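You operate a simulated robot arm through the tools that you are given. There is no shell and no other tool.

You run a simulated two-armed robot. Do the job below in one go: nothing can be reset, and whatever is moved stays where it is left.

Task
Wash brush and roller in the tub; stand each in its pot.
Fine: red brush, green roller, both clean, nothing else in their pots; nothing down the sink, no spills; the tub stays where it is.

It is judged by the outcome, as a careful person would: the job done as asked, and still so three seconds after it is handed in. It fails if anything else is knocked over, pushed out of place, dropped, spilled or broken.

Robot
Two 6-joint arms with two-finger grippers on one trunk that stands fixed in place. Base frame: the origin is at the foot of the trunk, x ahead of it, y to its left, z up; the work surface is at about z = 0.88. Units: m, rad, N and s.
The left shoulder is at [0.03, 0.178, 1.113], the right one opposite. With the tool pointing down near the work surface each hand reaches from about 0.52 to 0.82 m from the base axis, measured 20 degrees to its own side. Payload 2.54 kg a hand.
Tool frame (each hand has its own): the origin (TCP) lies between the finger pads and is the grasp point; the fingertips stand 0.03 m ahead of it; z points along the fingers, y is the line along which they close. The gripper opens to 0.116 m; its body begins 0.095 m behind the TCP.
Orientation is that of the tool frame in the base frame, as [roll, pitch, yaw] about the fixed x, y, z axes, in that order (R = Rz(yaw) Ry(pitch) Rx(roll)). With the fingers straight down and closing along the base's y, the tool's x points along the base's -x, its y along +y and its z along -z.

Tools
- The arms move only by the tool apply_moves. It takes "left_steps", "right_steps" or both (then of equal length, played together; a hand with none holds still); each is a list of rows, each a list of 3 entries, a list of its own where there are three numbers: the shift along the tool's x, y, z in cm, then the turn, a rotation vector about the tool's x, y, z in rad, then the gripper command, from -1 (fully open) to 1 (shut), values between in proportion. In form: [[[tx, ty, tz], [rx, ry, rz], hand], ...]. A call has 1 to 20 rows; each row is the pose to reach, as a shift and turn from the pose commanded when the call began, along the tool's axes at that moment. Rows are played at 5 a second. More than 0.05 m and 0.15 rad between two rows, or a gripper value outside its range, and nothing of the call is played. A pose out of reach is approached as far as the arm can. The call stops where the force on the tool passes 40 N (or 10 N more than at its start, if that is more) or the arm is blocked; 0.2 s more then pass. The fingers move at their own pace (about 0.153 m/s each) and stop on an object; they squeeze with about 39 N. The grip force told is the motor's: it shows also when the fingers shut on nothing. Time passes only in rows, and 0.2 s behind the last, so rows that repeat a pose let the fingers close. The reply holds the time, the measured pose of the TCP, the force on the tool along the base axes, the opening and the grip force, in the units named above and with some noise, with the torque about the TCP (base axes, N m) and any sound that the robot's microphone picked up.
- Cameras (640 x 400 px; columns grow to the right, rows downward): "scene" is now at [0.0413, 0.0104, 1.8237]; the picture's right is [0.16, -0.99, 0.00], its down [-0.82, -0.13, -0.56] and it looks along [0.55, 0.09, -0.83] (base axes); focal length 337 px, centre (320, 200). "left" rides on the left gripper at [0.069, 0.015, -0.122] in its tool frame; the picture's right is [-0.21, 0.98, 0.00], its down [-0.83, -0.18, -0.53] and it looks along [-0.52, -0.11, 0.85] (tool axes); focal length 251 px, centre (320, 200). "right" rides on the right gripper at [0.069, -0.015, -0.122] in its tool frame; the picture's right is [0.22, 0.98, 0.00], its down [-0.83, 0.18, -0.53] and it looks along [-0.52, 0.11, 0.85] (tool axes); focal length 251 px, centre (320, 200). There is no depth. A picture from a camera that has moved, and an enlarged one, comes with that camera's place and axes in the base frame and with its lens.
- grab_frame(camera): a new picture of that camera. It takes no simulated time.
- move_column(by): moves the trunk up (or, below 0, down) by that many m; the arms and the scene camera ride with it, the base frame stays. It gives what a move gives, with no picture.
- turn_head(pan, tilt): turns the head with the scene camera to pan (to the left, within 2.496 rad either way) and tilt (down, from -0.506 to 1.204), counted from straight ahead of the robot. It gives what a move gives.
- close_up(camera, box): a new picture of the part [left, top, right, bottom] of that camera's present view, enlarged. It takes no simulated time.
- job_done(): hands the job in; it is judged then, once.

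Nothing tells you positions but the pictures and the camera data. Unless the task says otherwise, let go and move clear before handing in.

The tools are called after "Emit:" by a JSON object that holds its "api" and its "payload". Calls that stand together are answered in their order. apply_moves: Moves the arms, as the interface text tells. Its arguments: {"type":"object","properties":{"left_steps":{"type":"array","items":{"type":"array"}},"right_steps":{"type":"array","items":{"type":"array"}}},"required":[]} The other tools are called the same way: move_column (by) moves the trunk up or down; turn_head (pan, tilt) turns the head that bears the scene camera; grab_frame (camera) takes a picture; close_up (camera, box) takes an enlarged picture of a part of a camera's view; job_done () hands the job in.

At the start:

```text
time_s: 0.0
left_ee_pos: [0.4858, 0.2296, 1.3309]
left_orientation: [-3.141, 0.001, -3.142]
left_force: [-0.3, -0.5, 0.2]
left_moment: [-0.04, 0.0, 0.02]
left_gripper_width: 0.116
left_grip_force: 0.0
right_ee_pos: [0.4698, -0.1984, 1.3275]
right_orientation: [-3.141, 0.0, -3.141]
right_force: [-0.2, 0.4, -0.9]
right_moment: [0.0, -0.03, 0.0]
right_gripper_width: 0.1162
right_grip_force: 0.0
trunk travel left (down, up): [-0.325, 0.215]
head pan, tilt (commanded): [0.159, 0.979]
```

scene: 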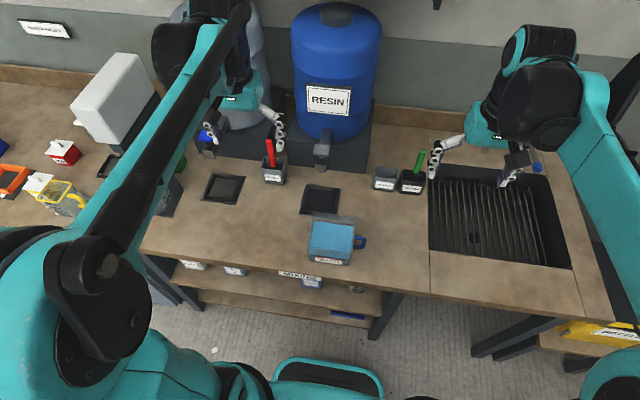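
right: 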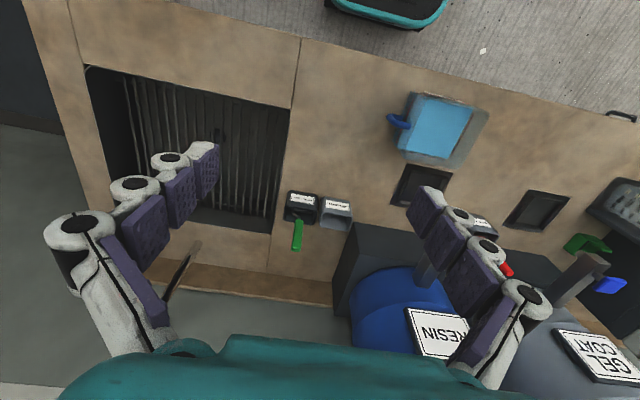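
left: 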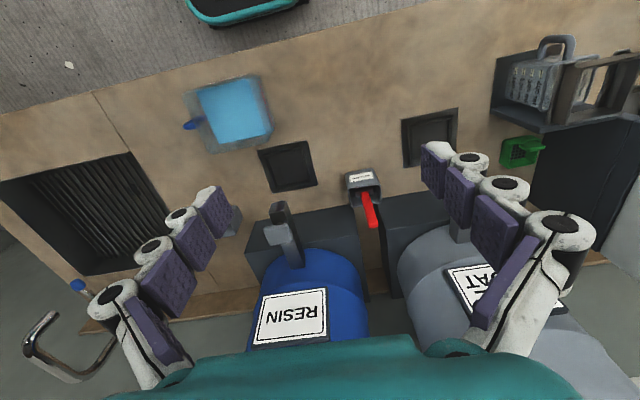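

I see a bench with a blue tub, a red-handled tool in one pot, a green-handled one in another, an empty-looking pot next to it, two drums and a sink. I'll take enlarged pictures first to read the labels.

Emit:
{"api": "close_up", "payload": {"camera": "scene", "box": [220, 120, 380, 220]}}

Emit:
{"api": "close_up", "payload": {"camera": "scene", "box": [350, 130, 450, 210]}}

Emit:
{"api": "close_up", "payload": {"camera": "scene", "box": [280, 190, 400, 280]}}

Emit:
{"api": "close_up", "payload": {"camera": "scene", "box": [0, 100, 200, 230]}}

Emit:
{"api": "close_up", "payload": {"camera": "left", "box": [320, 140, 440, 240]}}

Emit:
{"api": "close_up", "payload": {"camera": "right", "box": [260, 170, 380, 260]}}

```text
4.00 times, centred on (300, 170) of scene
camera zoom: at [0.0413, 0.0104, 1.8237], right [0.16, -0.99, 0.0], down [-0.82, -0.13, -0.56], along [0.55, 0.09, -0.83], focal length 1346 px, centre (400, 320)
```

zoom: 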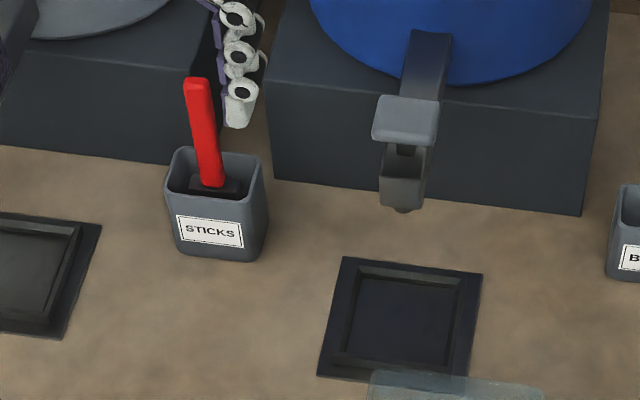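

```text
5.00 times, centred on (400, 170) of scene
camera zoom: at [0.0413, 0.0104, 1.8237], right [0.16, -0.99, 0.0], down [-0.82, -0.13, -0.56], along [0.55, 0.09, -0.83], focal length 1683 px, centre (-80, 350)
```

zoom: 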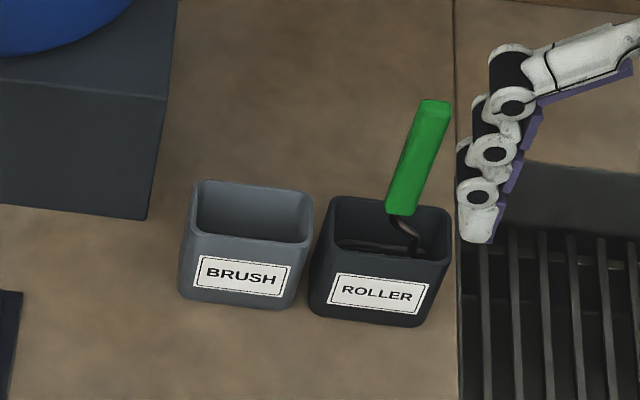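

```text
4.44 times, centred on (340, 235) of scene
camera zoom: at [0.0413, 0.0104, 1.8237], right [0.16, -0.99, 0.0], down [-0.82, -0.13, -0.56], along [0.55, 0.09, -0.83], focal length 1496 px, centre (231, 44)
```

zoom: 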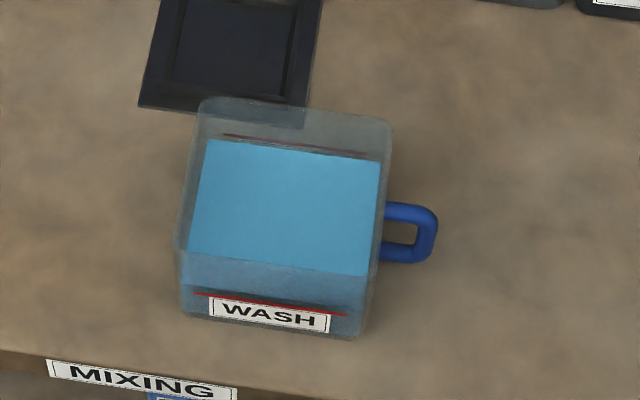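

```text
3.08 times, centred on (100, 165) of scene
camera zoom: at [0.0413, 0.0104, 1.8237], right [0.16, -0.99, 0.0], down [-0.82, -0.13, -0.56], along [0.55, 0.09, -0.83], focal length 1036 px, centre (997, 308)
```

zoom: 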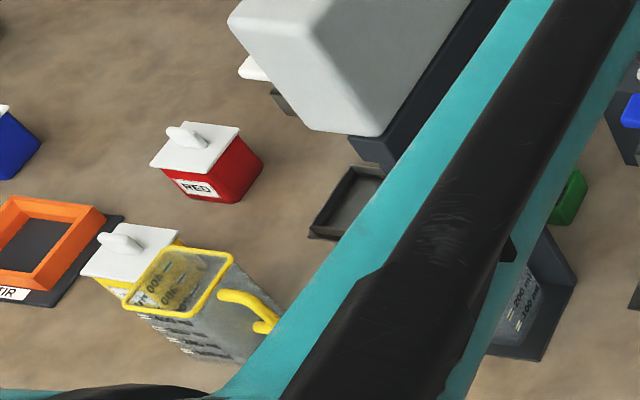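

```text
4.00 times, centred on (380, 190) of left
camera zoom: at [0.4182, 0.2426, 1.4526], right [0.21, 0.98, 0.0], down [0.83, -0.18, 0.53], along [0.52, -0.11, -0.85], focal length 1006 px, centre (80, 240)
```

zoom: 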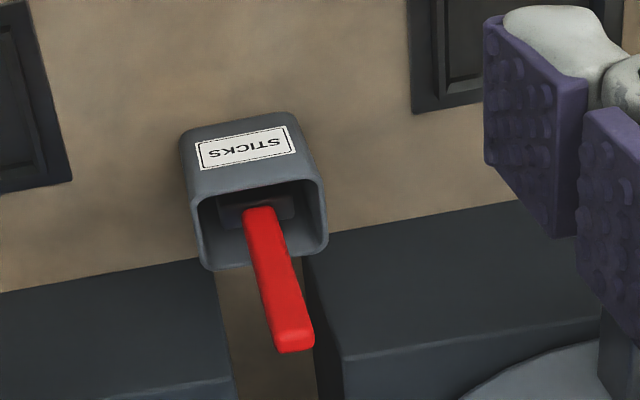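

```text
4.44 times, centred on (320, 215) of right
camera zoom: at [0.4007, -0.2142, 1.4513], right [-0.22, 0.98, 0.0], down [0.83, 0.18, 0.53], along [0.52, 0.11, -0.85], focal length 1118 px, centre (320, 133)
```

zoom: 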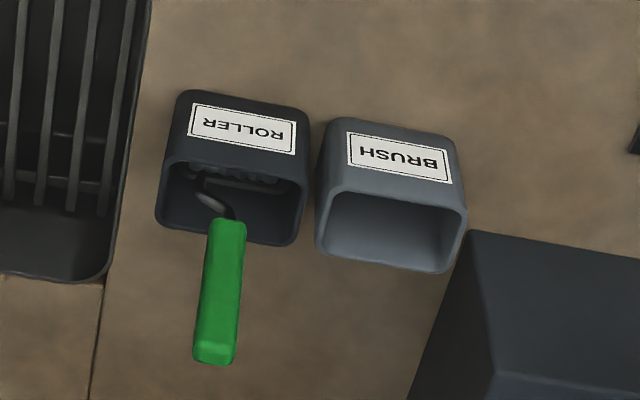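

The red-handled item stands in the STICKS pot, the green roller in the ROLLER pot, and the BRUSH pot looks empty. I'll look around further to be sure there is no other brush and to see the surroundings.

Emit:
{"api": "turn_head", "payload": {"pan": 0.8, "tilt": 0.8}}

Emit:
{"api": "grab_frame", "payload": {"camera": "scene"}}

Emit:
{"api": "turn_head", "payload": {"pan": -0.5, "tilt": 0.9}}

Emit:
{"api": "grab_frame", "payload": {"camera": "scene"}}

Emit:
{"api": "turn_head", "payload": {"pan": 0.05, "tilt": 0.9}}

Emit:
{"api": "grab_frame", "payload": {"camera": "scene"}}

```text
time_s: 1.0
left_ee_pos: [0.4863, 0.2278, 1.3311]
left_orientation: [-3.142, 0.0, -3.14]
left_force: [-0.9, 0.4, 0.4]
left_moment: [-0.02, 0.03, -0.01]
left_gripper_width: 0.1159
left_grip_force: 0.1
right_ee_pos: [0.4697, -0.2004, 1.3275]
right_orientation: [-3.141, 0.0, -3.141]
right_force: [0.4, 0.6, 0.4]
right_moment: [0.0, 0.0, -0.02]
right_gripper_width: 0.1159
right_grip_force: 0.2
trunk travel left (down, up): [-0.325, 0.215]
head pan, tilt (commanded): [0.799, 0.799]
```

```text
taken
camera scene: at [0.0276, 0.0569, 1.8373], right [0.72, -0.7, 0.0], down [-0.5, -0.51, -0.7], along [0.49, 0.5, -0.72], focal length 337 px, centre (320, 200)
```

scene: 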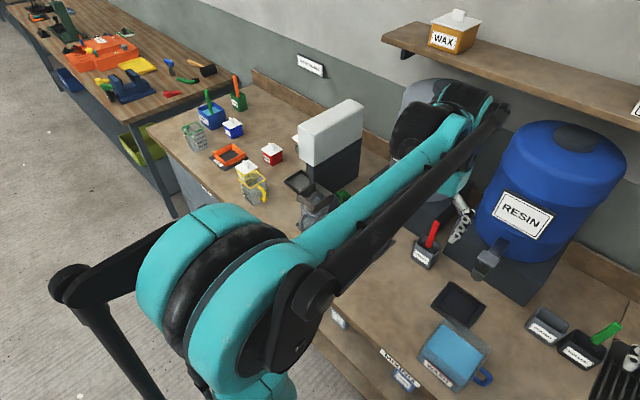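

```text
time_s: 2.5
left_ee_pos: [0.4861, 0.2288, 1.3317]
left_orientation: [-3.141, -0.001, -3.141]
left_force: [0.4, 0.0, -0.1]
left_moment: [0.04, -0.02, 0.0]
left_gripper_width: 0.1161
left_grip_force: 0.1
right_ee_pos: [0.4701, -0.1994, 1.3293]
right_orientation: [3.141, 0.0, 3.14]
right_force: [0.9, -1.0, 0.4]
right_moment: [0.03, -0.02, 0.0]
right_gripper_width: 0.1162
right_grip_force: 0.0
trunk travel left (down, up): [-0.325, 0.215]
head pan, tilt (commanded): [-0.499, 0.901]
```

```text
taken
camera scene: at [0.0376, -0.037, 1.8294], right [-0.48, -0.88, 0.0], down [-0.69, 0.37, -0.62], along [0.55, -0.3, -0.78], focal length 337 px, centre (320, 200)
```

scene: 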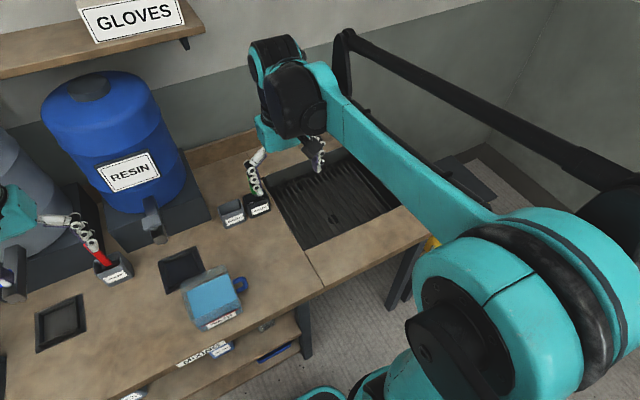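

```text
time_s: 3.5
left_ee_pos: [0.4854, 0.2294, 1.3308]
left_orientation: [3.141, 0.0, -3.141]
left_force: [0.1, 1.2, -0.3]
left_moment: [-0.02, -0.04, 0.03]
left_gripper_width: 0.116
left_grip_force: 0.1
right_ee_pos: [0.471, -0.2005, 1.329]
right_orientation: [3.141, 0.0, -3.141]
right_force: [-0.3, 0.6, -0.3]
right_moment: [0.03, 0.05, 0.01]
right_gripper_width: 0.1159
right_grip_force: 0.0
trunk travel left (down, up): [-0.325, 0.215]
head pan, tilt (commanded): [0.051, 0.901]
```

```text
taken
camera scene: at [0.0467, 0.0029, 1.8294], right [0.05, -1.0, 0.0], down [-0.78, -0.04, -0.62], along [0.62, 0.03, -0.78], focal length 337 px, centre (320, 200)
```

scene: 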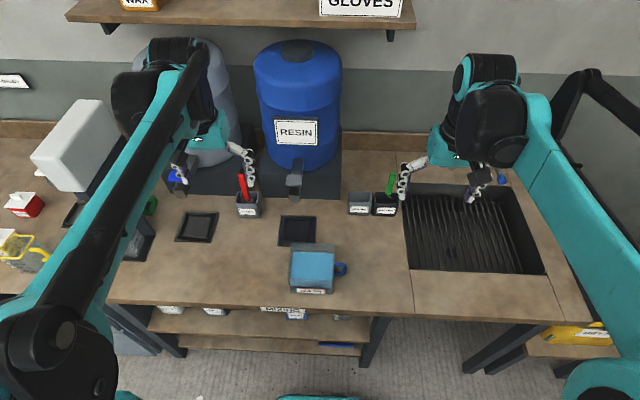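

Only the red-handled tool in STICKS fits as the brush; I'll check inside the pots from above. I move the right hand forward over the pots at height to use its camera.

Emit:
{"api": "apply_moves", "payload": {"right_steps": [[[-4, 0, 0], [0, 0, 0], -1], [[-8, 0, 0], [0, 0, 0], -1], [[-12, 0, 0], [0, 0, 0], -1], [[-16, 0, 0], [0, 0, 0], -1], [[-18, 0, 0], [0, 0, 0], -1], [[-18, 0, 0], [0, 0, 0], -1]]}}

Emit:
{"api": "grab_frame", "payload": {"camera": "right"}}

Emit:
{"api": "grab_frame", "payload": {"camera": "scene"}}

```text
time_s: 4.9
left_ee_pos: [0.4869, 0.2285, 1.3307]
left_orientation: [-3.141, 0.0, -3.141]
left_force: [0.4, 0.8, 0.0]
left_moment: [0.02, 0.0, -0.01]
left_gripper_width: 0.1157
left_grip_force: 0.0
right_ee_pos: [0.6493, -0.1994, 1.3272]
right_orientation: [3.141, 0.001, 3.14]
right_force: [-0.6, -0.8, 0.1]
right_moment: [-0.02, 0.01, 0.0]
right_gripper_width: 0.1161
right_grip_force: 0.0
trunk travel left (down, up): [-0.325, 0.215]
head pan, tilt (commanded): [0.051, 0.901]
```

```text
taken
camera right: at [0.5797, -0.2141, 1.4511], right [-0.22, 0.98, 0.0], down [0.83, 0.18, 0.53], along [0.52, 0.11, -0.85], focal length 251 px, centre (320, 200)
```

right: 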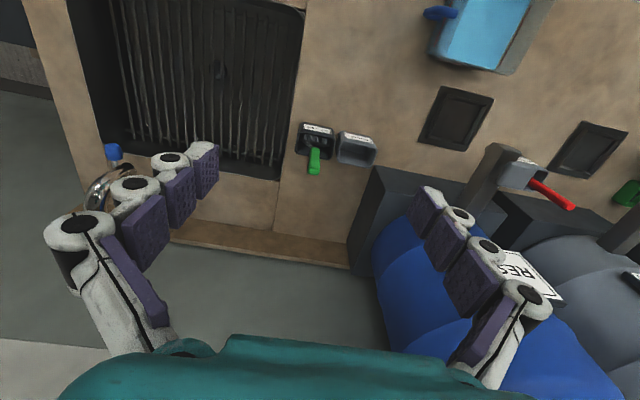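

```text
taken
camera scene: at [0.0464, 0.003, 1.8295], right [0.05, -1.0, 0.0], down [-0.78, -0.04, -0.62], along [0.62, 0.03, -0.78], focal length 337 px, centre (320, 200)
```

scene: 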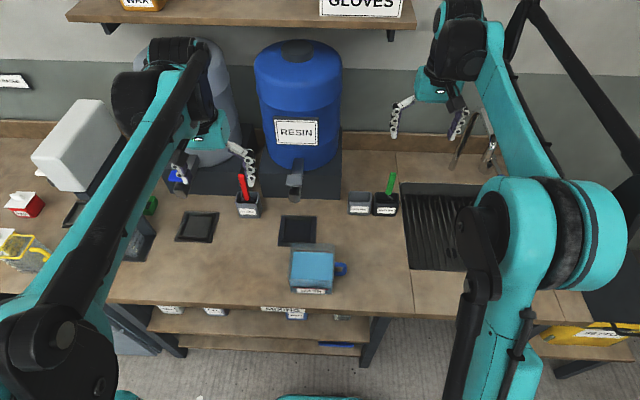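

Emit:
{"api": "close_up", "payload": {"camera": "right", "box": [280, 110, 400, 185]}}

Emit:
{"api": "close_up", "payload": {"camera": "right", "box": [460, 130, 600, 220]}}

Emit:
{"api": "close_up", "payload": {"camera": "right", "box": [410, 0, 560, 95]}}

Emit:
{"api": "close_up", "payload": {"camera": "scene", "box": [330, 160, 430, 225]}}

Emit:
{"api": "close_up", "payload": {"camera": "scene", "box": [200, 150, 310, 225]}}

```text
5.33 times, centred on (340, 148) of right
camera zoom: at [0.5797, -0.2141, 1.4511], right [-0.22, 0.98, 0.0], down [0.83, 0.18, 0.53], along [0.52, 0.11, -0.85], focal length 1341 px, centre (213, 480)
```

zoom: 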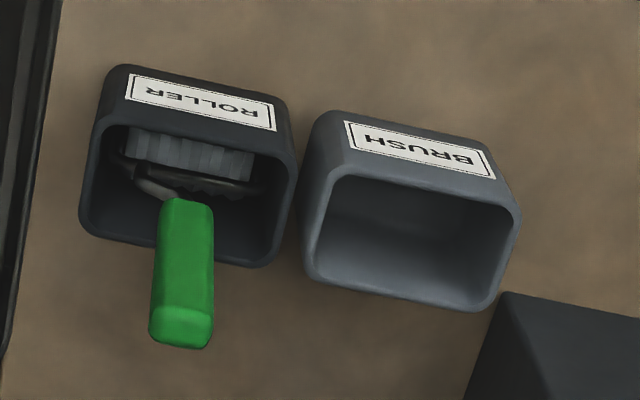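

```text
4.44 times, centred on (530, 175) of right
camera zoom: at [0.5797, -0.2141, 1.4511], right [-0.22, 0.98, 0.0], down [0.83, 0.18, 0.53], along [0.52, 0.11, -0.85], focal length 1118 px, centre (-613, 311)
```

zoom: 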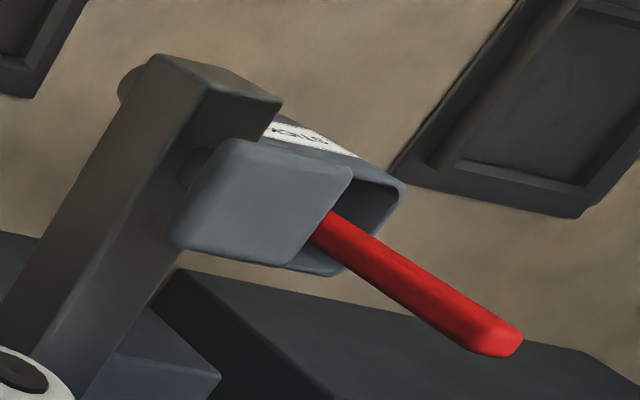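

```text
4.21 times, centred on (485, 48) of right
camera zoom: at [0.5797, -0.2141, 1.4511], right [-0.22, 0.98, 0.0], down [0.83, 0.18, 0.53], along [0.52, 0.11, -0.85], focal length 1059 px, centre (-375, 842)
```

zoom: 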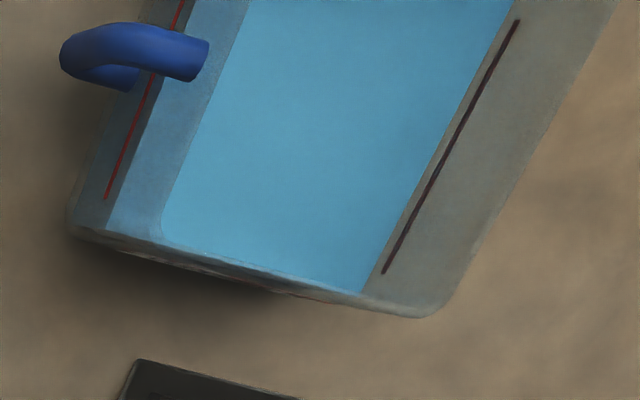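

```text
6.15 times, centred on (380, 192) of scene
camera zoom: at [0.0464, 0.003, 1.8295], right [0.05, -1.0, 0.0], down [-0.78, -0.04, -0.62], along [0.62, 0.03, -0.78], focal length 2071 px, centre (-49, 246)
```

zoom: 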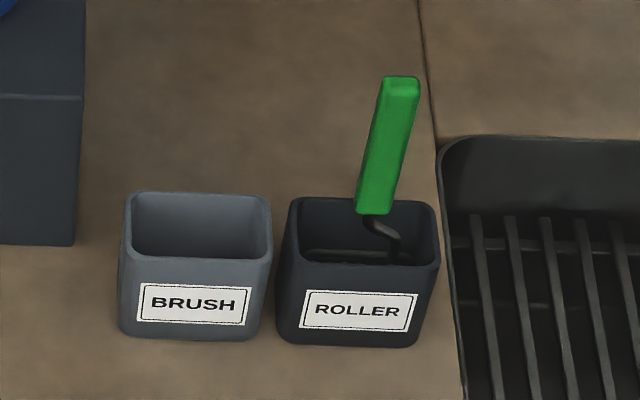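

```text
5.33 times, centred on (255, 188) of scene
camera zoom: at [0.0464, 0.003, 1.8295], right [0.05, -1.0, 0.0], down [-0.78, -0.04, -0.62], along [0.62, 0.03, -0.78], focal length 1795 px, centre (667, 267)
```

zoom: 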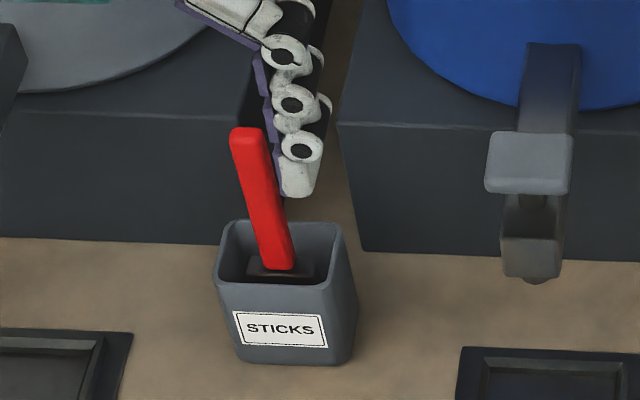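

The BRUSH pot is empty and the ROLLER pot holds only the roller. I'll measure the tub and the surroundings of the STICKS pot more closely.

Emit:
{"api": "close_up", "payload": {"camera": "scene", "box": [270, 225, 370, 305]}}

Emit:
{"api": "close_up", "payload": {"camera": "left", "box": [160, 60, 300, 170]}}

Emit:
{"api": "grab_frame", "payload": {"camera": "left"}}

Emit:
{"api": "close_up", "payload": {"camera": "right", "box": [480, 140, 640, 300]}}

```text
5.00 times, centred on (320, 265) of scene
camera zoom: at [0.0464, 0.003, 1.8295], right [0.05, -1.0, 0.0], down [-0.78, -0.04, -0.62], along [0.62, 0.03, -0.78], focal length 1683 px, centre (320, -125)
```

zoom: 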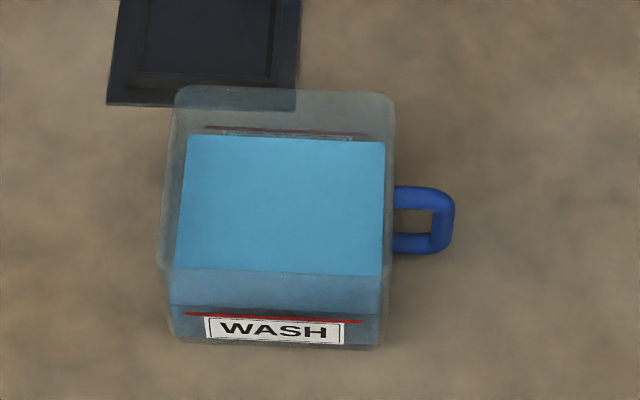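

```text
3.64 times, centred on (230, 115) of left
camera zoom: at [0.418, 0.2427, 1.4527], right [0.21, 0.98, 0.0], down [0.83, -0.18, 0.53], along [0.52, -0.11, -0.85], focal length 914 px, centre (647, 509)
```

zoom: 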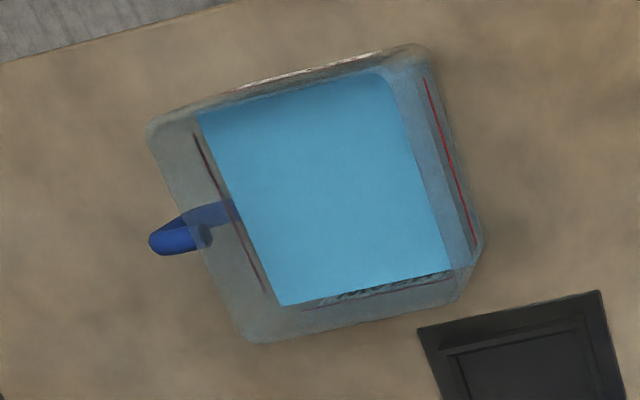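

```text
taken
camera left: at [0.418, 0.2427, 1.4527], right [0.21, 0.98, 0.0], down [0.83, -0.18, 0.53], along [0.52, -0.11, -0.85], focal length 251 px, centre (320, 200)
```

left: 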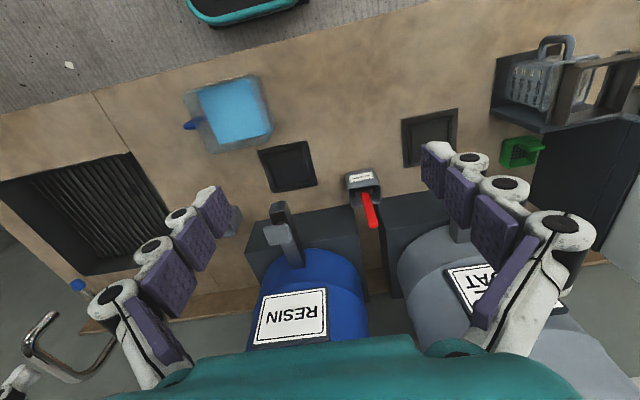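

```text
2.50 times, centred on (560, 220) of right
camera zoom: at [0.5797, -0.2141, 1.4511], right [-0.22, 0.98, 0.0], down [0.83, 0.18, 0.53], along [0.52, 0.11, -0.85], focal length 629 px, centre (-280, 150)
```

zoom: 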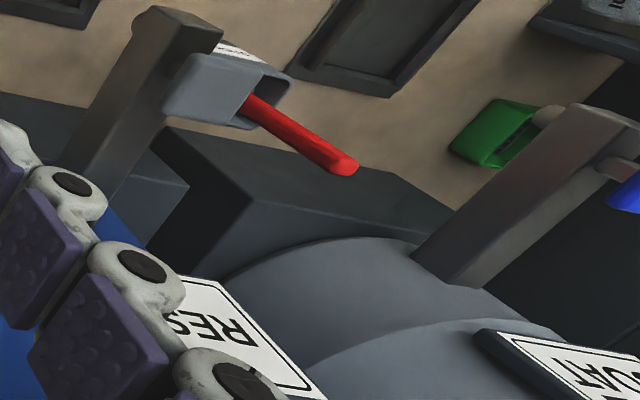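

The tub spans about x 0.44–0.557, y −0.015–0.114, rim z≈0.97, liquid z≈0.93; the brush handle stands at about (0.740, 0.284), z 0.94–1.056. I bring the left hand to a tilted pre-grasp above and in front of the brush, and pull the right hand back out of the way.

Emit:
{"api": "apply_moves", "payload": {"left_steps": [[[-2, 0.7, 1.6], [0, -0.05, 0], -0.4], [[-4.4, 1.4, 3.3], [0, -0.11, 0], -0.4], [[-6.6, 2.1, 4.9], [0, -0.165, 0], -0.4], [[-8.8, 2.8, 6.6], [0, -0.22, 0], -0.4], [[-11, 3.4, 8.2], [0, -0.275, 0], -0.4], [[-13.2, 4.1, 9.9], [0, -0.33, 0], -0.4], [[-15.4, 4.8, 11.5], [0, -0.385, 0], -0.4], [[-17.4, 5.4, 13.1], [0, -0.436, 0], -0.4], [[-17.4, 5.4, 13.1], [0, -0.436, 0], -0.4]], "right_steps": [[[2, 0, 0], [0, 0, 0], -1], [[4, 0, 0], [0, 0, 0], -1], [[6, 0, 0], [0, 0, 0], -1], [[8, 0, 0], [0, 0, 0], -1], [[10, 0, 0], [0, 0, 0], -1], [[12, 0, 0], [0, 0, 0], -1], [[14, 0, 0], [0, 0, 0], -1], [[14, 0, 0], [0, 0, 0], -1], [[14, 0, 0], [0, 0, 0], -1]]}}

Emit:
{"api": "grab_frame", "payload": {"camera": "left"}}

Emit:
{"api": "grab_frame", "payload": {"camera": "scene"}}

Emit:
{"api": "grab_frame", "payload": {"camera": "right"}}

```text
time_s: 6.9
left_ee_pos: [0.6588, 0.2826, 1.2025]
left_orientation: [-3.141, 0.438, 3.141]
left_force: [-0.7, -0.2, -0.2]
left_moment: [0.01, -0.02, -0.02]
left_gripper_width: 0.0812
left_grip_force: 0.1
right_ee_pos: [0.509, -0.2004, 1.3289]
right_orientation: [3.14, 0.0, 3.141]
right_force: [-0.1, 0.1, 0.2]
right_moment: [0.02, -0.03, 0.0]
right_gripper_width: 0.1162
right_grip_force: 0.1
trunk travel left (down, up): [-0.325, 0.215]
head pan, tilt (commanded): [0.051, 0.901]
```

```text
taken
camera left: at [0.5457, 0.2968, 1.2826], right [0.19, 0.98, 0.09], down [0.52, -0.18, 0.83], along [0.83, -0.11, -0.55], focal length 251 px, centre (320, 200)
```

left: 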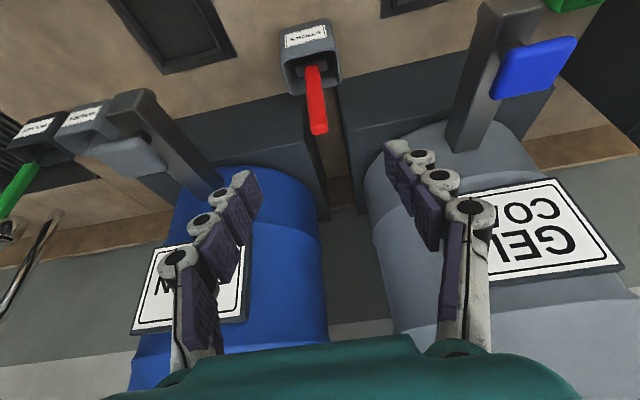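

```text
taken
camera scene: at [0.0455, 0.0026, 1.8295], right [0.05, -1.0, 0.0], down [-0.78, -0.04, -0.62], along [0.62, 0.03, -0.78], focal length 337 px, centre (320, 200)
```

scene: 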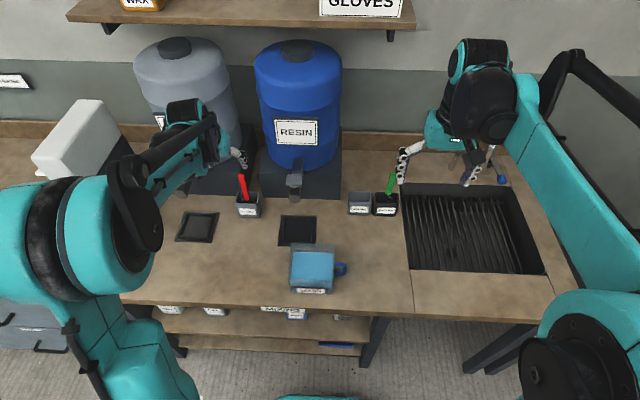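

```text
taken
camera right: at [0.4399, -0.2151, 1.4517], right [-0.22, 0.98, 0.0], down [0.83, 0.18, 0.53], along [0.52, 0.12, -0.85], focal length 251 px, centre (320, 200)
```

right: 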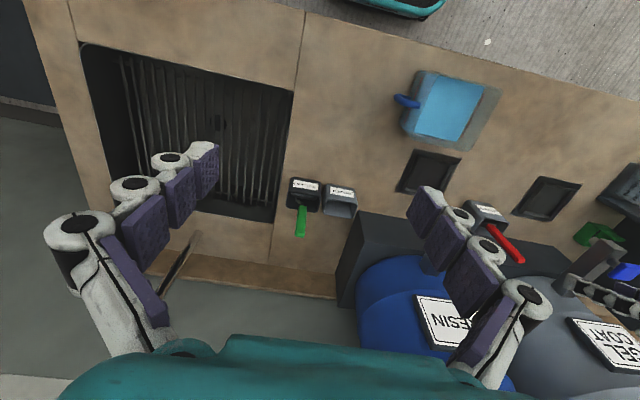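

Emit:
{"api": "close_up", "payload": {"camera": "left", "box": [240, 10, 400, 150]}}

Emit:
{"api": "close_up", "payload": {"camera": "scene", "box": [200, 140, 300, 225]}}

Emit:
{"api": "close_up", "payload": {"camera": "right", "box": [440, 180, 640, 320]}}

```text
2.86 times, centred on (320, 80) of left
camera zoom: at [0.5457, 0.2968, 1.2826], right [0.19, 0.98, 0.09], down [0.52, -0.18, 0.83], along [0.83, -0.11, -0.55], focal length 718 px, centre (320, 543)
```

zoom: 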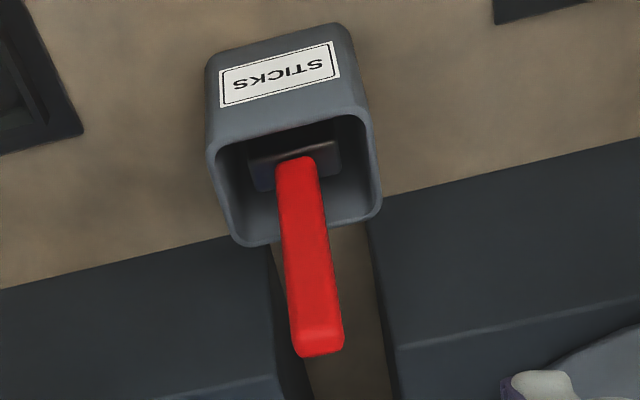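

```text
4.71 times, centred on (250, 182) of scene
camera zoom: at [0.0455, 0.0026, 1.8295], right [0.05, -1.0, 0.0], down [-0.78, -0.04, -0.62], along [0.62, 0.03, -0.78], focal length 1584 px, centre (649, 282)
```

zoom: 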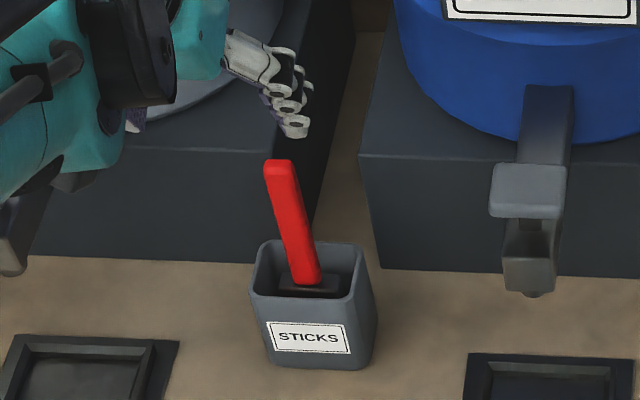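

```text
2.86 times, centred on (540, 250) of right
camera zoom: at [0.4399, -0.2151, 1.4517], right [-0.22, 0.98, 0.0], down [0.83, 0.18, 0.53], along [0.52, 0.12, -0.85], focal length 718 px, centre (-309, 57)
```

zoom: 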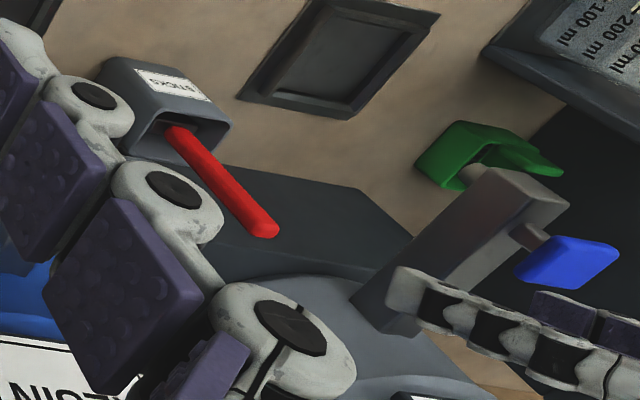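

The handle top is at about (0.738, 0.281, 1.06) and it stands nearly upright, so the tilted hand is in line with it. I go half way in along the tool axis and look again.

Emit:
{"api": "apply_moves", "payload": {"left_steps": [[[0.2, 0, 2.5], [0, 0, 0], -0.4], [[0.4, -0.1, 5], [0, 0, 0], -0.4], [[0.7, -0.2, 7.5], [0, 0, 0], -0.4], [[0.9, -0.2, 10], [0, 0, 0], -0.4], [[0.9, -0.2, 10], [0, 0, 0], -0.4]]}}

Emit:
{"api": "grab_frame", "payload": {"camera": "left"}}

Emit:
{"api": "close_up", "payload": {"camera": "scene", "box": [200, 140, 300, 225]}}

Emit:
{"api": "close_up", "payload": {"camera": "right", "box": [440, 180, 640, 320]}}

```text
time_s: 8.1
left_ee_pos: [0.6964, 0.2792, 1.1071]
left_orientation: [3.14, 0.437, 3.139]
left_force: [-0.4, -0.5, 0.2]
left_moment: [-0.01, 0.01, -0.01]
left_gripper_width: 0.0813
left_grip_force: 0.1
right_ee_pos: [0.509, -0.1998, 1.3286]
right_orientation: [-3.141, 0.0, 3.141]
right_force: [-1.1, -0.3, 0.2]
right_moment: [0.0, 0.02, 0.01]
right_gripper_width: 0.1159
right_grip_force: 0.0
trunk travel left (down, up): [-0.325, 0.215]
head pan, tilt (commanded): [0.051, 0.901]
```

```text
taken
camera left: at [0.5825, 0.2931, 1.1871], right [0.19, 0.98, 0.09], down [0.52, -0.18, 0.83], along [0.83, -0.11, -0.55], focal length 251 px, centre (320, 200)
```

left: 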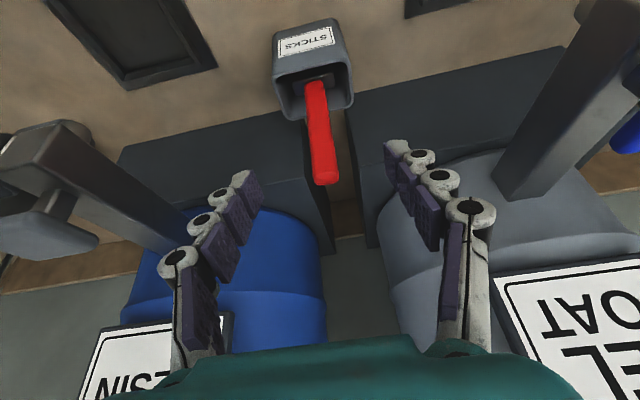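

```text
4.71 times, centred on (250, 182) of scene
camera zoom: at [0.0457, 0.0027, 1.8295], right [0.05, -1.0, 0.0], down [-0.78, -0.04, -0.62], along [0.62, 0.03, -0.78], focal length 1584 px, centre (649, 282)
```

zoom: 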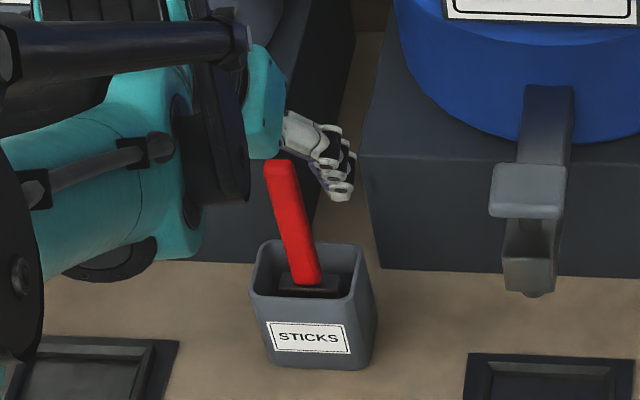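

```text
2.86 times, centred on (540, 250) of right
camera zoom: at [0.4402, -0.215, 1.4517], right [-0.22, 0.98, 0.0], down [0.83, 0.18, 0.53], along [0.52, 0.12, -0.85], focal length 718 px, centre (-309, 57)
```

zoom: 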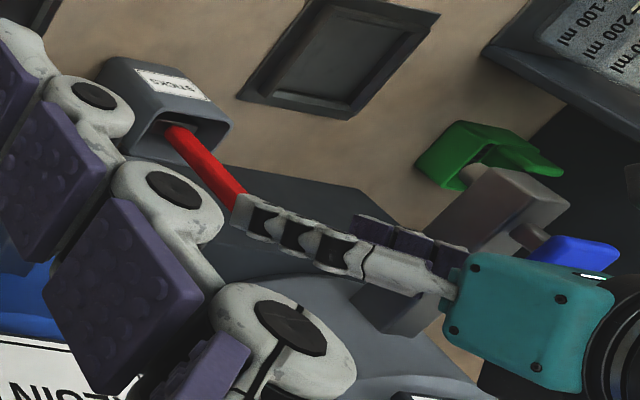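

The hand is lined up, but the wrist is near the gel-coat tap. I'll check clearance there before going down.

Emit:
{"api": "turn_head", "payload": {"pan": 0.45, "tilt": 0.75}}

Emit:
{"api": "close_up", "payload": {"camera": "scene", "box": [160, 60, 480, 260]}}

Emit:
{"api": "apply_moves", "payload": {"right_steps": [[[0, 0, 0], [0, 0, 0.1], -1], [[0, 0, 0], [0, 0, 0.2], -1], [[0, 0, 0], [0, 0, 0.3], -1], [[0, 0, 0], [0, 0, 0.4], -1], [[0, 0, 0], [0, 0, 0.4], -1]]}}

Emit:
{"api": "grab_frame", "payload": {"camera": "right"}}

```text
time_s: 8.9
left_ee_pos: [0.6963, 0.2787, 1.1069]
left_orientation: [3.141, 0.436, 3.141]
left_force: [-0.4, 0.1, -0.3]
left_moment: [-0.04, 0.0, 0.0]
left_gripper_width: 0.0814
left_grip_force: 0.1
right_ee_pos: [0.5101, -0.2005, 1.3282]
right_orientation: [-3.141, 0.0, 3.14]
right_force: [0.3, -0.1, -0.2]
right_moment: [0.06, 0.0, -0.02]
right_gripper_width: 0.1157
right_grip_force: 0.0
trunk travel left (down, up): [-0.325, 0.215]
head pan, tilt (commanded): [0.45, 0.75]
```

```text
2.00 times, centred on (320, 160) of scene
camera zoom: at [0.0459, 0.0351, 1.8413], right [0.43, -0.9, 0.0], down [-0.61, -0.3, -0.73], along [0.66, 0.32, -0.68], focal length 673 px, centre (320, 280)
```

zoom: 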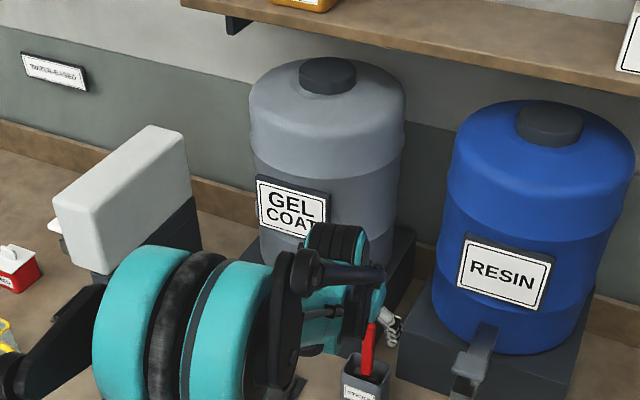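

```text
time_s: 10.1
left_ee_pos: [0.6954, 0.2783, 1.1052]
left_orientation: [-3.141, 0.436, -3.14]
left_force: [-0.3, 0.1, -0.1]
left_moment: [-0.02, -0.01, 0.01]
left_gripper_width: 0.0812
left_grip_force: 0.0
right_ee_pos: [0.5094, -0.1994, 1.328]
right_orientation: [-3.141, -0.001, 2.742]
right_force: [0.8, 0.4, 0.2]
right_moment: [0.0, -0.02, -0.04]
right_gripper_width: 0.1161
right_grip_force: 0.1
trunk travel left (down, up): [-0.325, 0.215]
head pan, tilt (commanded): [0.45, 0.75]
```

```text
taken
camera right: at [0.4403, -0.1863, 1.4515], right [0.18, 0.98, 0.0], down [0.83, -0.15, 0.53], along [0.52, -0.1, -0.85], focal length 251 px, centre (320, 200)
```

right: 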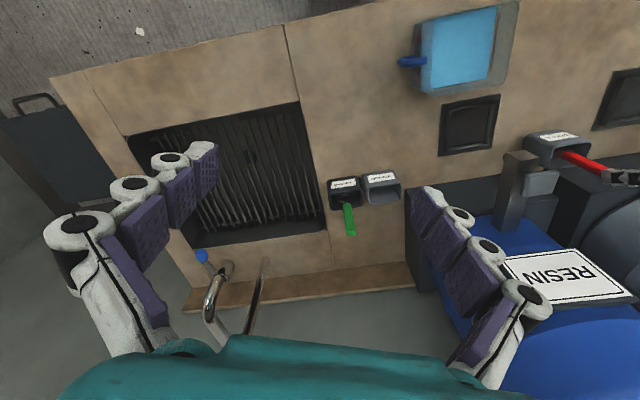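

Emit:
{"api": "apply_moves", "payload": {"right_steps": [[[0, 0, 0], [0, 0, -0.12], -1], [[0, 0, 0], [0, 0, -0.24], -1], [[0, 0, 0], [0, 0, -0.36], -1], [[0, 0, 0], [0, 0, -0.48], -1], [[0, 0, 0], [0, 0, -0.6], -1], [[0, 0, 0], [0, 0, -0.72], -1], [[0, 0, 0], [0, 0, -0.84], -1], [[0, 0, 0], [0, 0, -0.96], -1], [[0, 0, 0], [0, 0, -1.05], -1], [[0, 0, 0], [0, 0, -1.05], -1]]}}

Emit:
{"api": "grab_frame", "payload": {"camera": "right"}}

```text
time_s: 12.3
left_ee_pos: [0.6955, 0.2791, 1.1047]
left_orientation: [-3.141, 0.436, 3.14]
left_force: [0.4, 0.0, -0.5]
left_moment: [0.01, -0.01, -0.01]
left_gripper_width: 0.0812
left_grip_force: 0.1
right_ee_pos: [0.5093, -0.2, 1.3281]
right_orientation: [3.14, -0.001, -2.489]
right_force: [0.2, -0.4, 0.5]
right_moment: [-0.03, 0.01, -0.01]
right_gripper_width: 0.1162
right_grip_force: 0.0
trunk travel left (down, up): [-0.325, 0.215]
head pan, tilt (commanded): [0.45, 0.75]
```

```text
taken
camera right: at [0.4643, -0.2529, 1.451], right [-0.76, 0.65, 0.0], down [0.55, 0.65, 0.53], along [0.34, 0.41, -0.85], focal length 251 px, centre (320, 200)
```

right: 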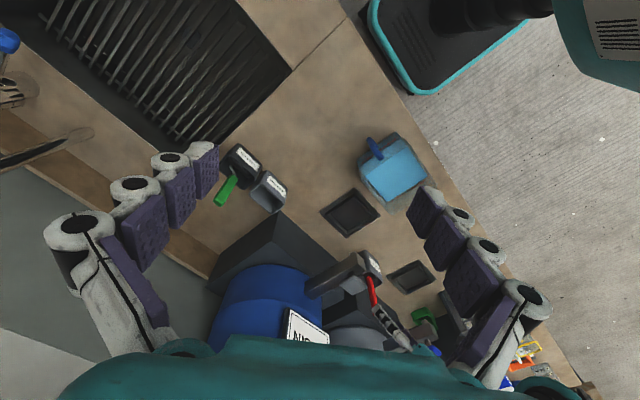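

Emit:
{"api": "apply_moves", "payload": {"right_steps": [[[1, 0, -1], [0, 0, 0.1], -1], [[2, 0, -2], [0, 0, 0.2], -1], [[3, 0, -3], [0, 0, 0.3], -1], [[4, 0, -4], [0, 0, 0.4], -1], [[4, 0, -4], [0, 0, 0.4], -1]]}}

Emit:
{"api": "grab_frame", "payload": {"camera": "right"}}

Emit:
{"api": "close_up", "payload": {"camera": "right", "box": [440, 180, 640, 320]}}

```text
time_s: 13.5
left_ee_pos: [0.6962, 0.2793, 1.1058]
left_orientation: [3.141, 0.437, -3.14]
left_force: [-0.1, -1.0, 0.3]
left_moment: [0.01, 0.06, -0.03]
left_gripper_width: 0.0812
left_grip_force: 0.0
right_ee_pos: [0.4776, -0.224, 1.3673]
right_orientation: [-3.141, 0.001, -2.893]
right_force: [1.0, -0.2, -1.3]
right_moment: [0.0, -0.05, 0.0]
right_gripper_width: 0.1161
right_grip_force: 0.1
trunk travel left (down, up): [-0.325, 0.215]
head pan, tilt (commanded): [0.45, 0.75]
```

```text
taken
camera right: at [0.4154, -0.2553, 1.491], right [-0.45, 0.89, 0.0], down [0.76, 0.38, 0.53], along [0.48, 0.24, -0.85], focal length 251 px, centre (320, 200)
```

right: 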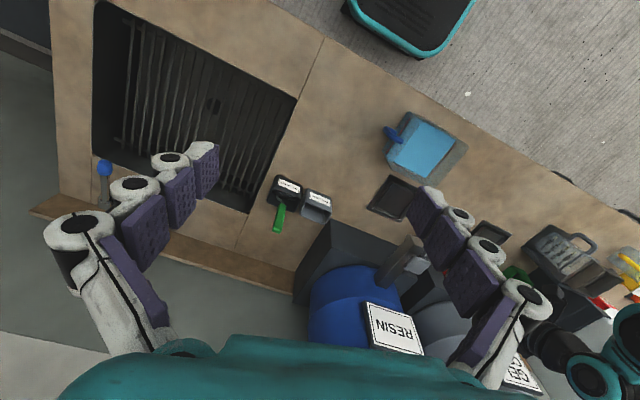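

```text
2.86 times, centred on (540, 250) of right
camera zoom: at [0.4154, -0.2553, 1.491], right [-0.45, 0.89, 0.0], down [0.76, 0.38, 0.53], along [0.48, 0.24, -0.85], focal length 718 px, centre (-309, 57)
```

zoom: 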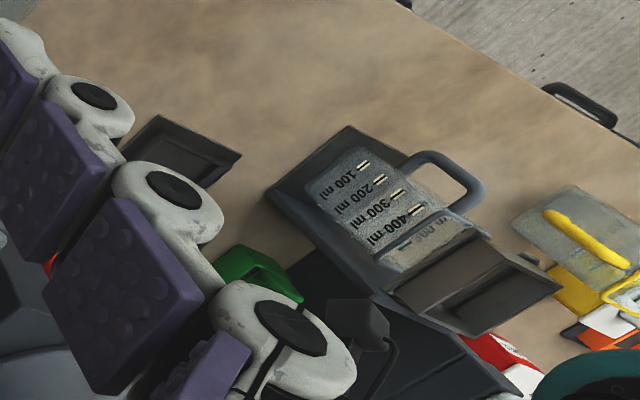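

Emit:
{"api": "apply_moves", "payload": {"right_steps": [[[0, 0, 0], [0, 0, 0], 1], [[0, 0, 0], [0, 0, 0], 1], [[0, 0, 0], [0, 0, 0], 1]]}}

Emit:
{"api": "grab_frame", "payload": {"camera": "right"}}

Emit:
{"api": "close_up", "payload": {"camera": "right", "box": [390, 200, 640, 375]}}

```text
time_s: 14.3
left_ee_pos: [0.696, 0.279, 1.1053]
left_orientation: [-3.141, 0.437, 3.141]
left_force: [0.7, 0.6, -0.4]
left_moment: [-0.01, -0.02, -0.02]
left_gripper_width: 0.0808
left_grip_force: 0.1
right_ee_pos: [0.4771, -0.2239, 1.3679]
right_orientation: [3.141, -0.002, -2.892]
right_force: [-0.2, 0.2, 0.1]
right_moment: [0.01, 0.03, 0.0]
right_gripper_width: 0.0001
right_grip_force: 28.8
trunk travel left (down, up): [-0.325, 0.215]
head pan, tilt (commanded): [0.45, 0.75]
```

```text
taken
camera right: at [0.4149, -0.2555, 1.491], right [-0.45, 0.89, 0.0], down [0.76, 0.38, 0.53], along [0.48, 0.24, -0.85], focal length 251 px, centre (320, 200)
```

right: 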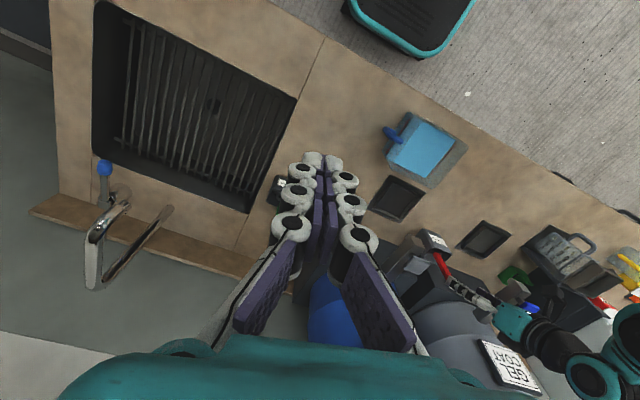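

```text
2.29 times, centred on (515, 288) of right
camera zoom: at [0.4149, -0.2555, 1.491], right [-0.45, 0.89, 0.0], down [0.76, 0.38, 0.53], along [0.48, 0.24, -0.85], focal length 575 px, centre (-126, 0)
```

zoom: 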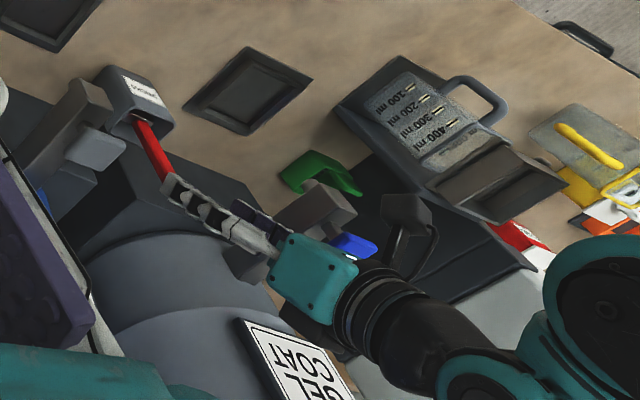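

The hand is a slim straight line well above the taps, so going down is safe. I descend along the tool axis to the handle with the fingers open.

Emit:
{"api": "apply_moves", "payload": {"left_steps": [[[0.05, 0.1, 2], [0, 0, 0], -0.4], [[0.1, 0.2, 4], [0, 0, 0], -0.4], [[0.1, 0.2, 6], [0, 0, 0], -0.4], [[0.15, 0.2, 8], [0, 0, 0], -0.4], [[0.15, 0.2, 9.6], [0, 0, 0], -0.4], [[0.15, 0.2, 9.6], [0, 0, 0], -0.4]]}}

Emit:
{"api": "grab_frame", "payload": {"camera": "left"}}

Emit:
{"api": "close_up", "payload": {"camera": "right", "box": [390, 200, 550, 310]}}

Emit:
{"api": "close_up", "payload": {"camera": "scene", "box": [280, 180, 440, 290]}}

```text
time_s: 15.7
left_ee_pos: [0.7332, 0.2821, 1.0168]
left_orientation: [3.14, 0.436, -3.141]
left_force: [-0.3, -0.5, 0.2]
left_moment: [-0.02, 0.01, 0.01]
left_gripper_width: 0.0811
left_grip_force: 0.1
right_ee_pos: [0.4777, -0.2242, 1.3666]
right_orientation: [3.141, -0.001, -2.891]
right_force: [-0.1, 0.3, 0.0]
right_moment: [0.01, -0.01, -0.03]
right_gripper_width: 0.0001
right_grip_force: 27.9
trunk travel left (down, up): [-0.325, 0.215]
head pan, tilt (commanded): [0.45, 0.75]
```

```text
taken
camera left: at [0.6202, 0.296, 1.0973], right [0.19, 0.98, 0.09], down [0.52, -0.18, 0.83], along [0.83, -0.11, -0.55], focal length 251 px, centre (320, 200)
```

left: 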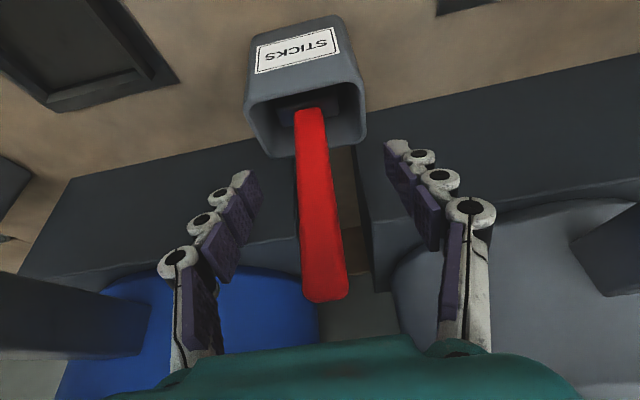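

```text
3.64 times, centred on (470, 255) of right
camera zoom: at [0.4147, -0.2555, 1.4911], right [-0.45, 0.89, 0.0], down [0.76, 0.38, 0.53], along [0.48, 0.24, -0.85], focal length 914 px, centre (-226, 0)
```

zoom: 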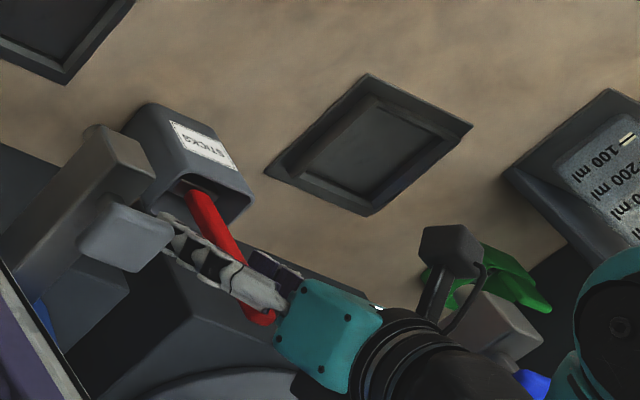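

```text
3.64 times, centred on (360, 235) of scene
camera zoom: at [0.0455, 0.0351, 1.8414], right [0.44, -0.9, 0.0], down [-0.61, -0.3, -0.73], along [0.66, 0.32, -0.68], focal length 1224 px, centre (174, 73)
```

zoom: 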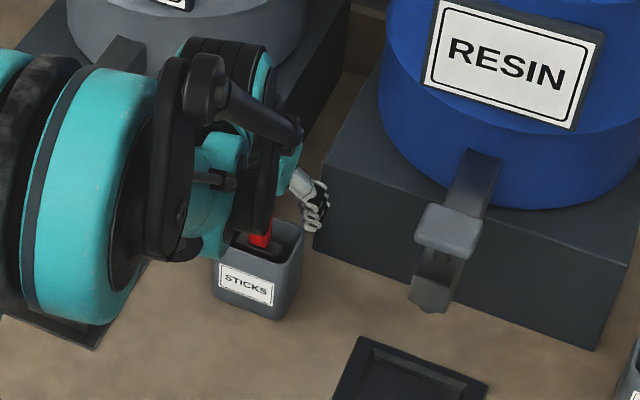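

The handle sits centred between the pads, so I close the gripper on it.

Emit:
{"api": "apply_moves", "payload": {"left_steps": [[[0, 0, 0], [0, 0, 0], 0.2], [[0, 0, 0], [0, 0, 0], 0.6], [[0, 0, 0], [0, 0, 0], 1], [[0, 0, 0], [0, 0, 0], 1], [[0, 0, 0], [0, 0, 0], 1]]}}

Emit:
{"api": "grab_frame", "payload": {"camera": "left"}}

```text
time_s: 16.9
left_ee_pos: [0.7337, 0.2817, 1.0163]
left_orientation: [3.14, 0.437, 3.141]
left_force: [0.1, -0.1, -0.1]
left_moment: [0.01, 0.02, 0.0]
left_gripper_width: 0.0187
left_grip_force: 39.6
right_ee_pos: [0.4788, -0.2249, 1.3676]
right_orientation: [3.14, 0.0, -2.89]
right_force: [-0.1, 0.9, -0.5]
right_moment: [0.0, 0.02, 0.0]
right_gripper_width: 0.0001
right_grip_force: 28.8
trunk travel left (down, up): [-0.325, 0.215]
head pan, tilt (commanded): [0.45, 0.75]
```

```text
taken
camera left: at [0.6206, 0.2962, 1.0972], right [0.19, 0.98, 0.09], down [0.52, -0.18, 0.83], along [0.83, -0.11, -0.55], focal length 251 px, centre (320, 200)
```

left: 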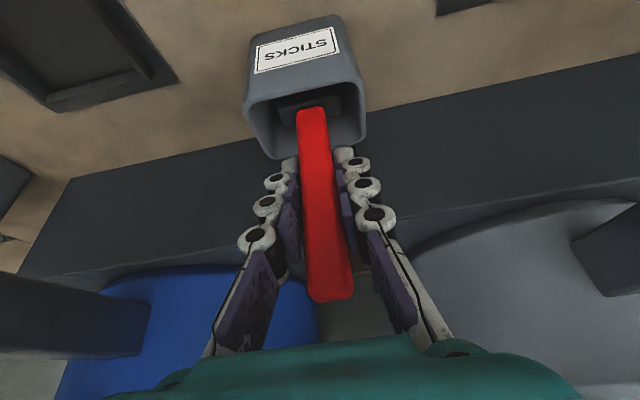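

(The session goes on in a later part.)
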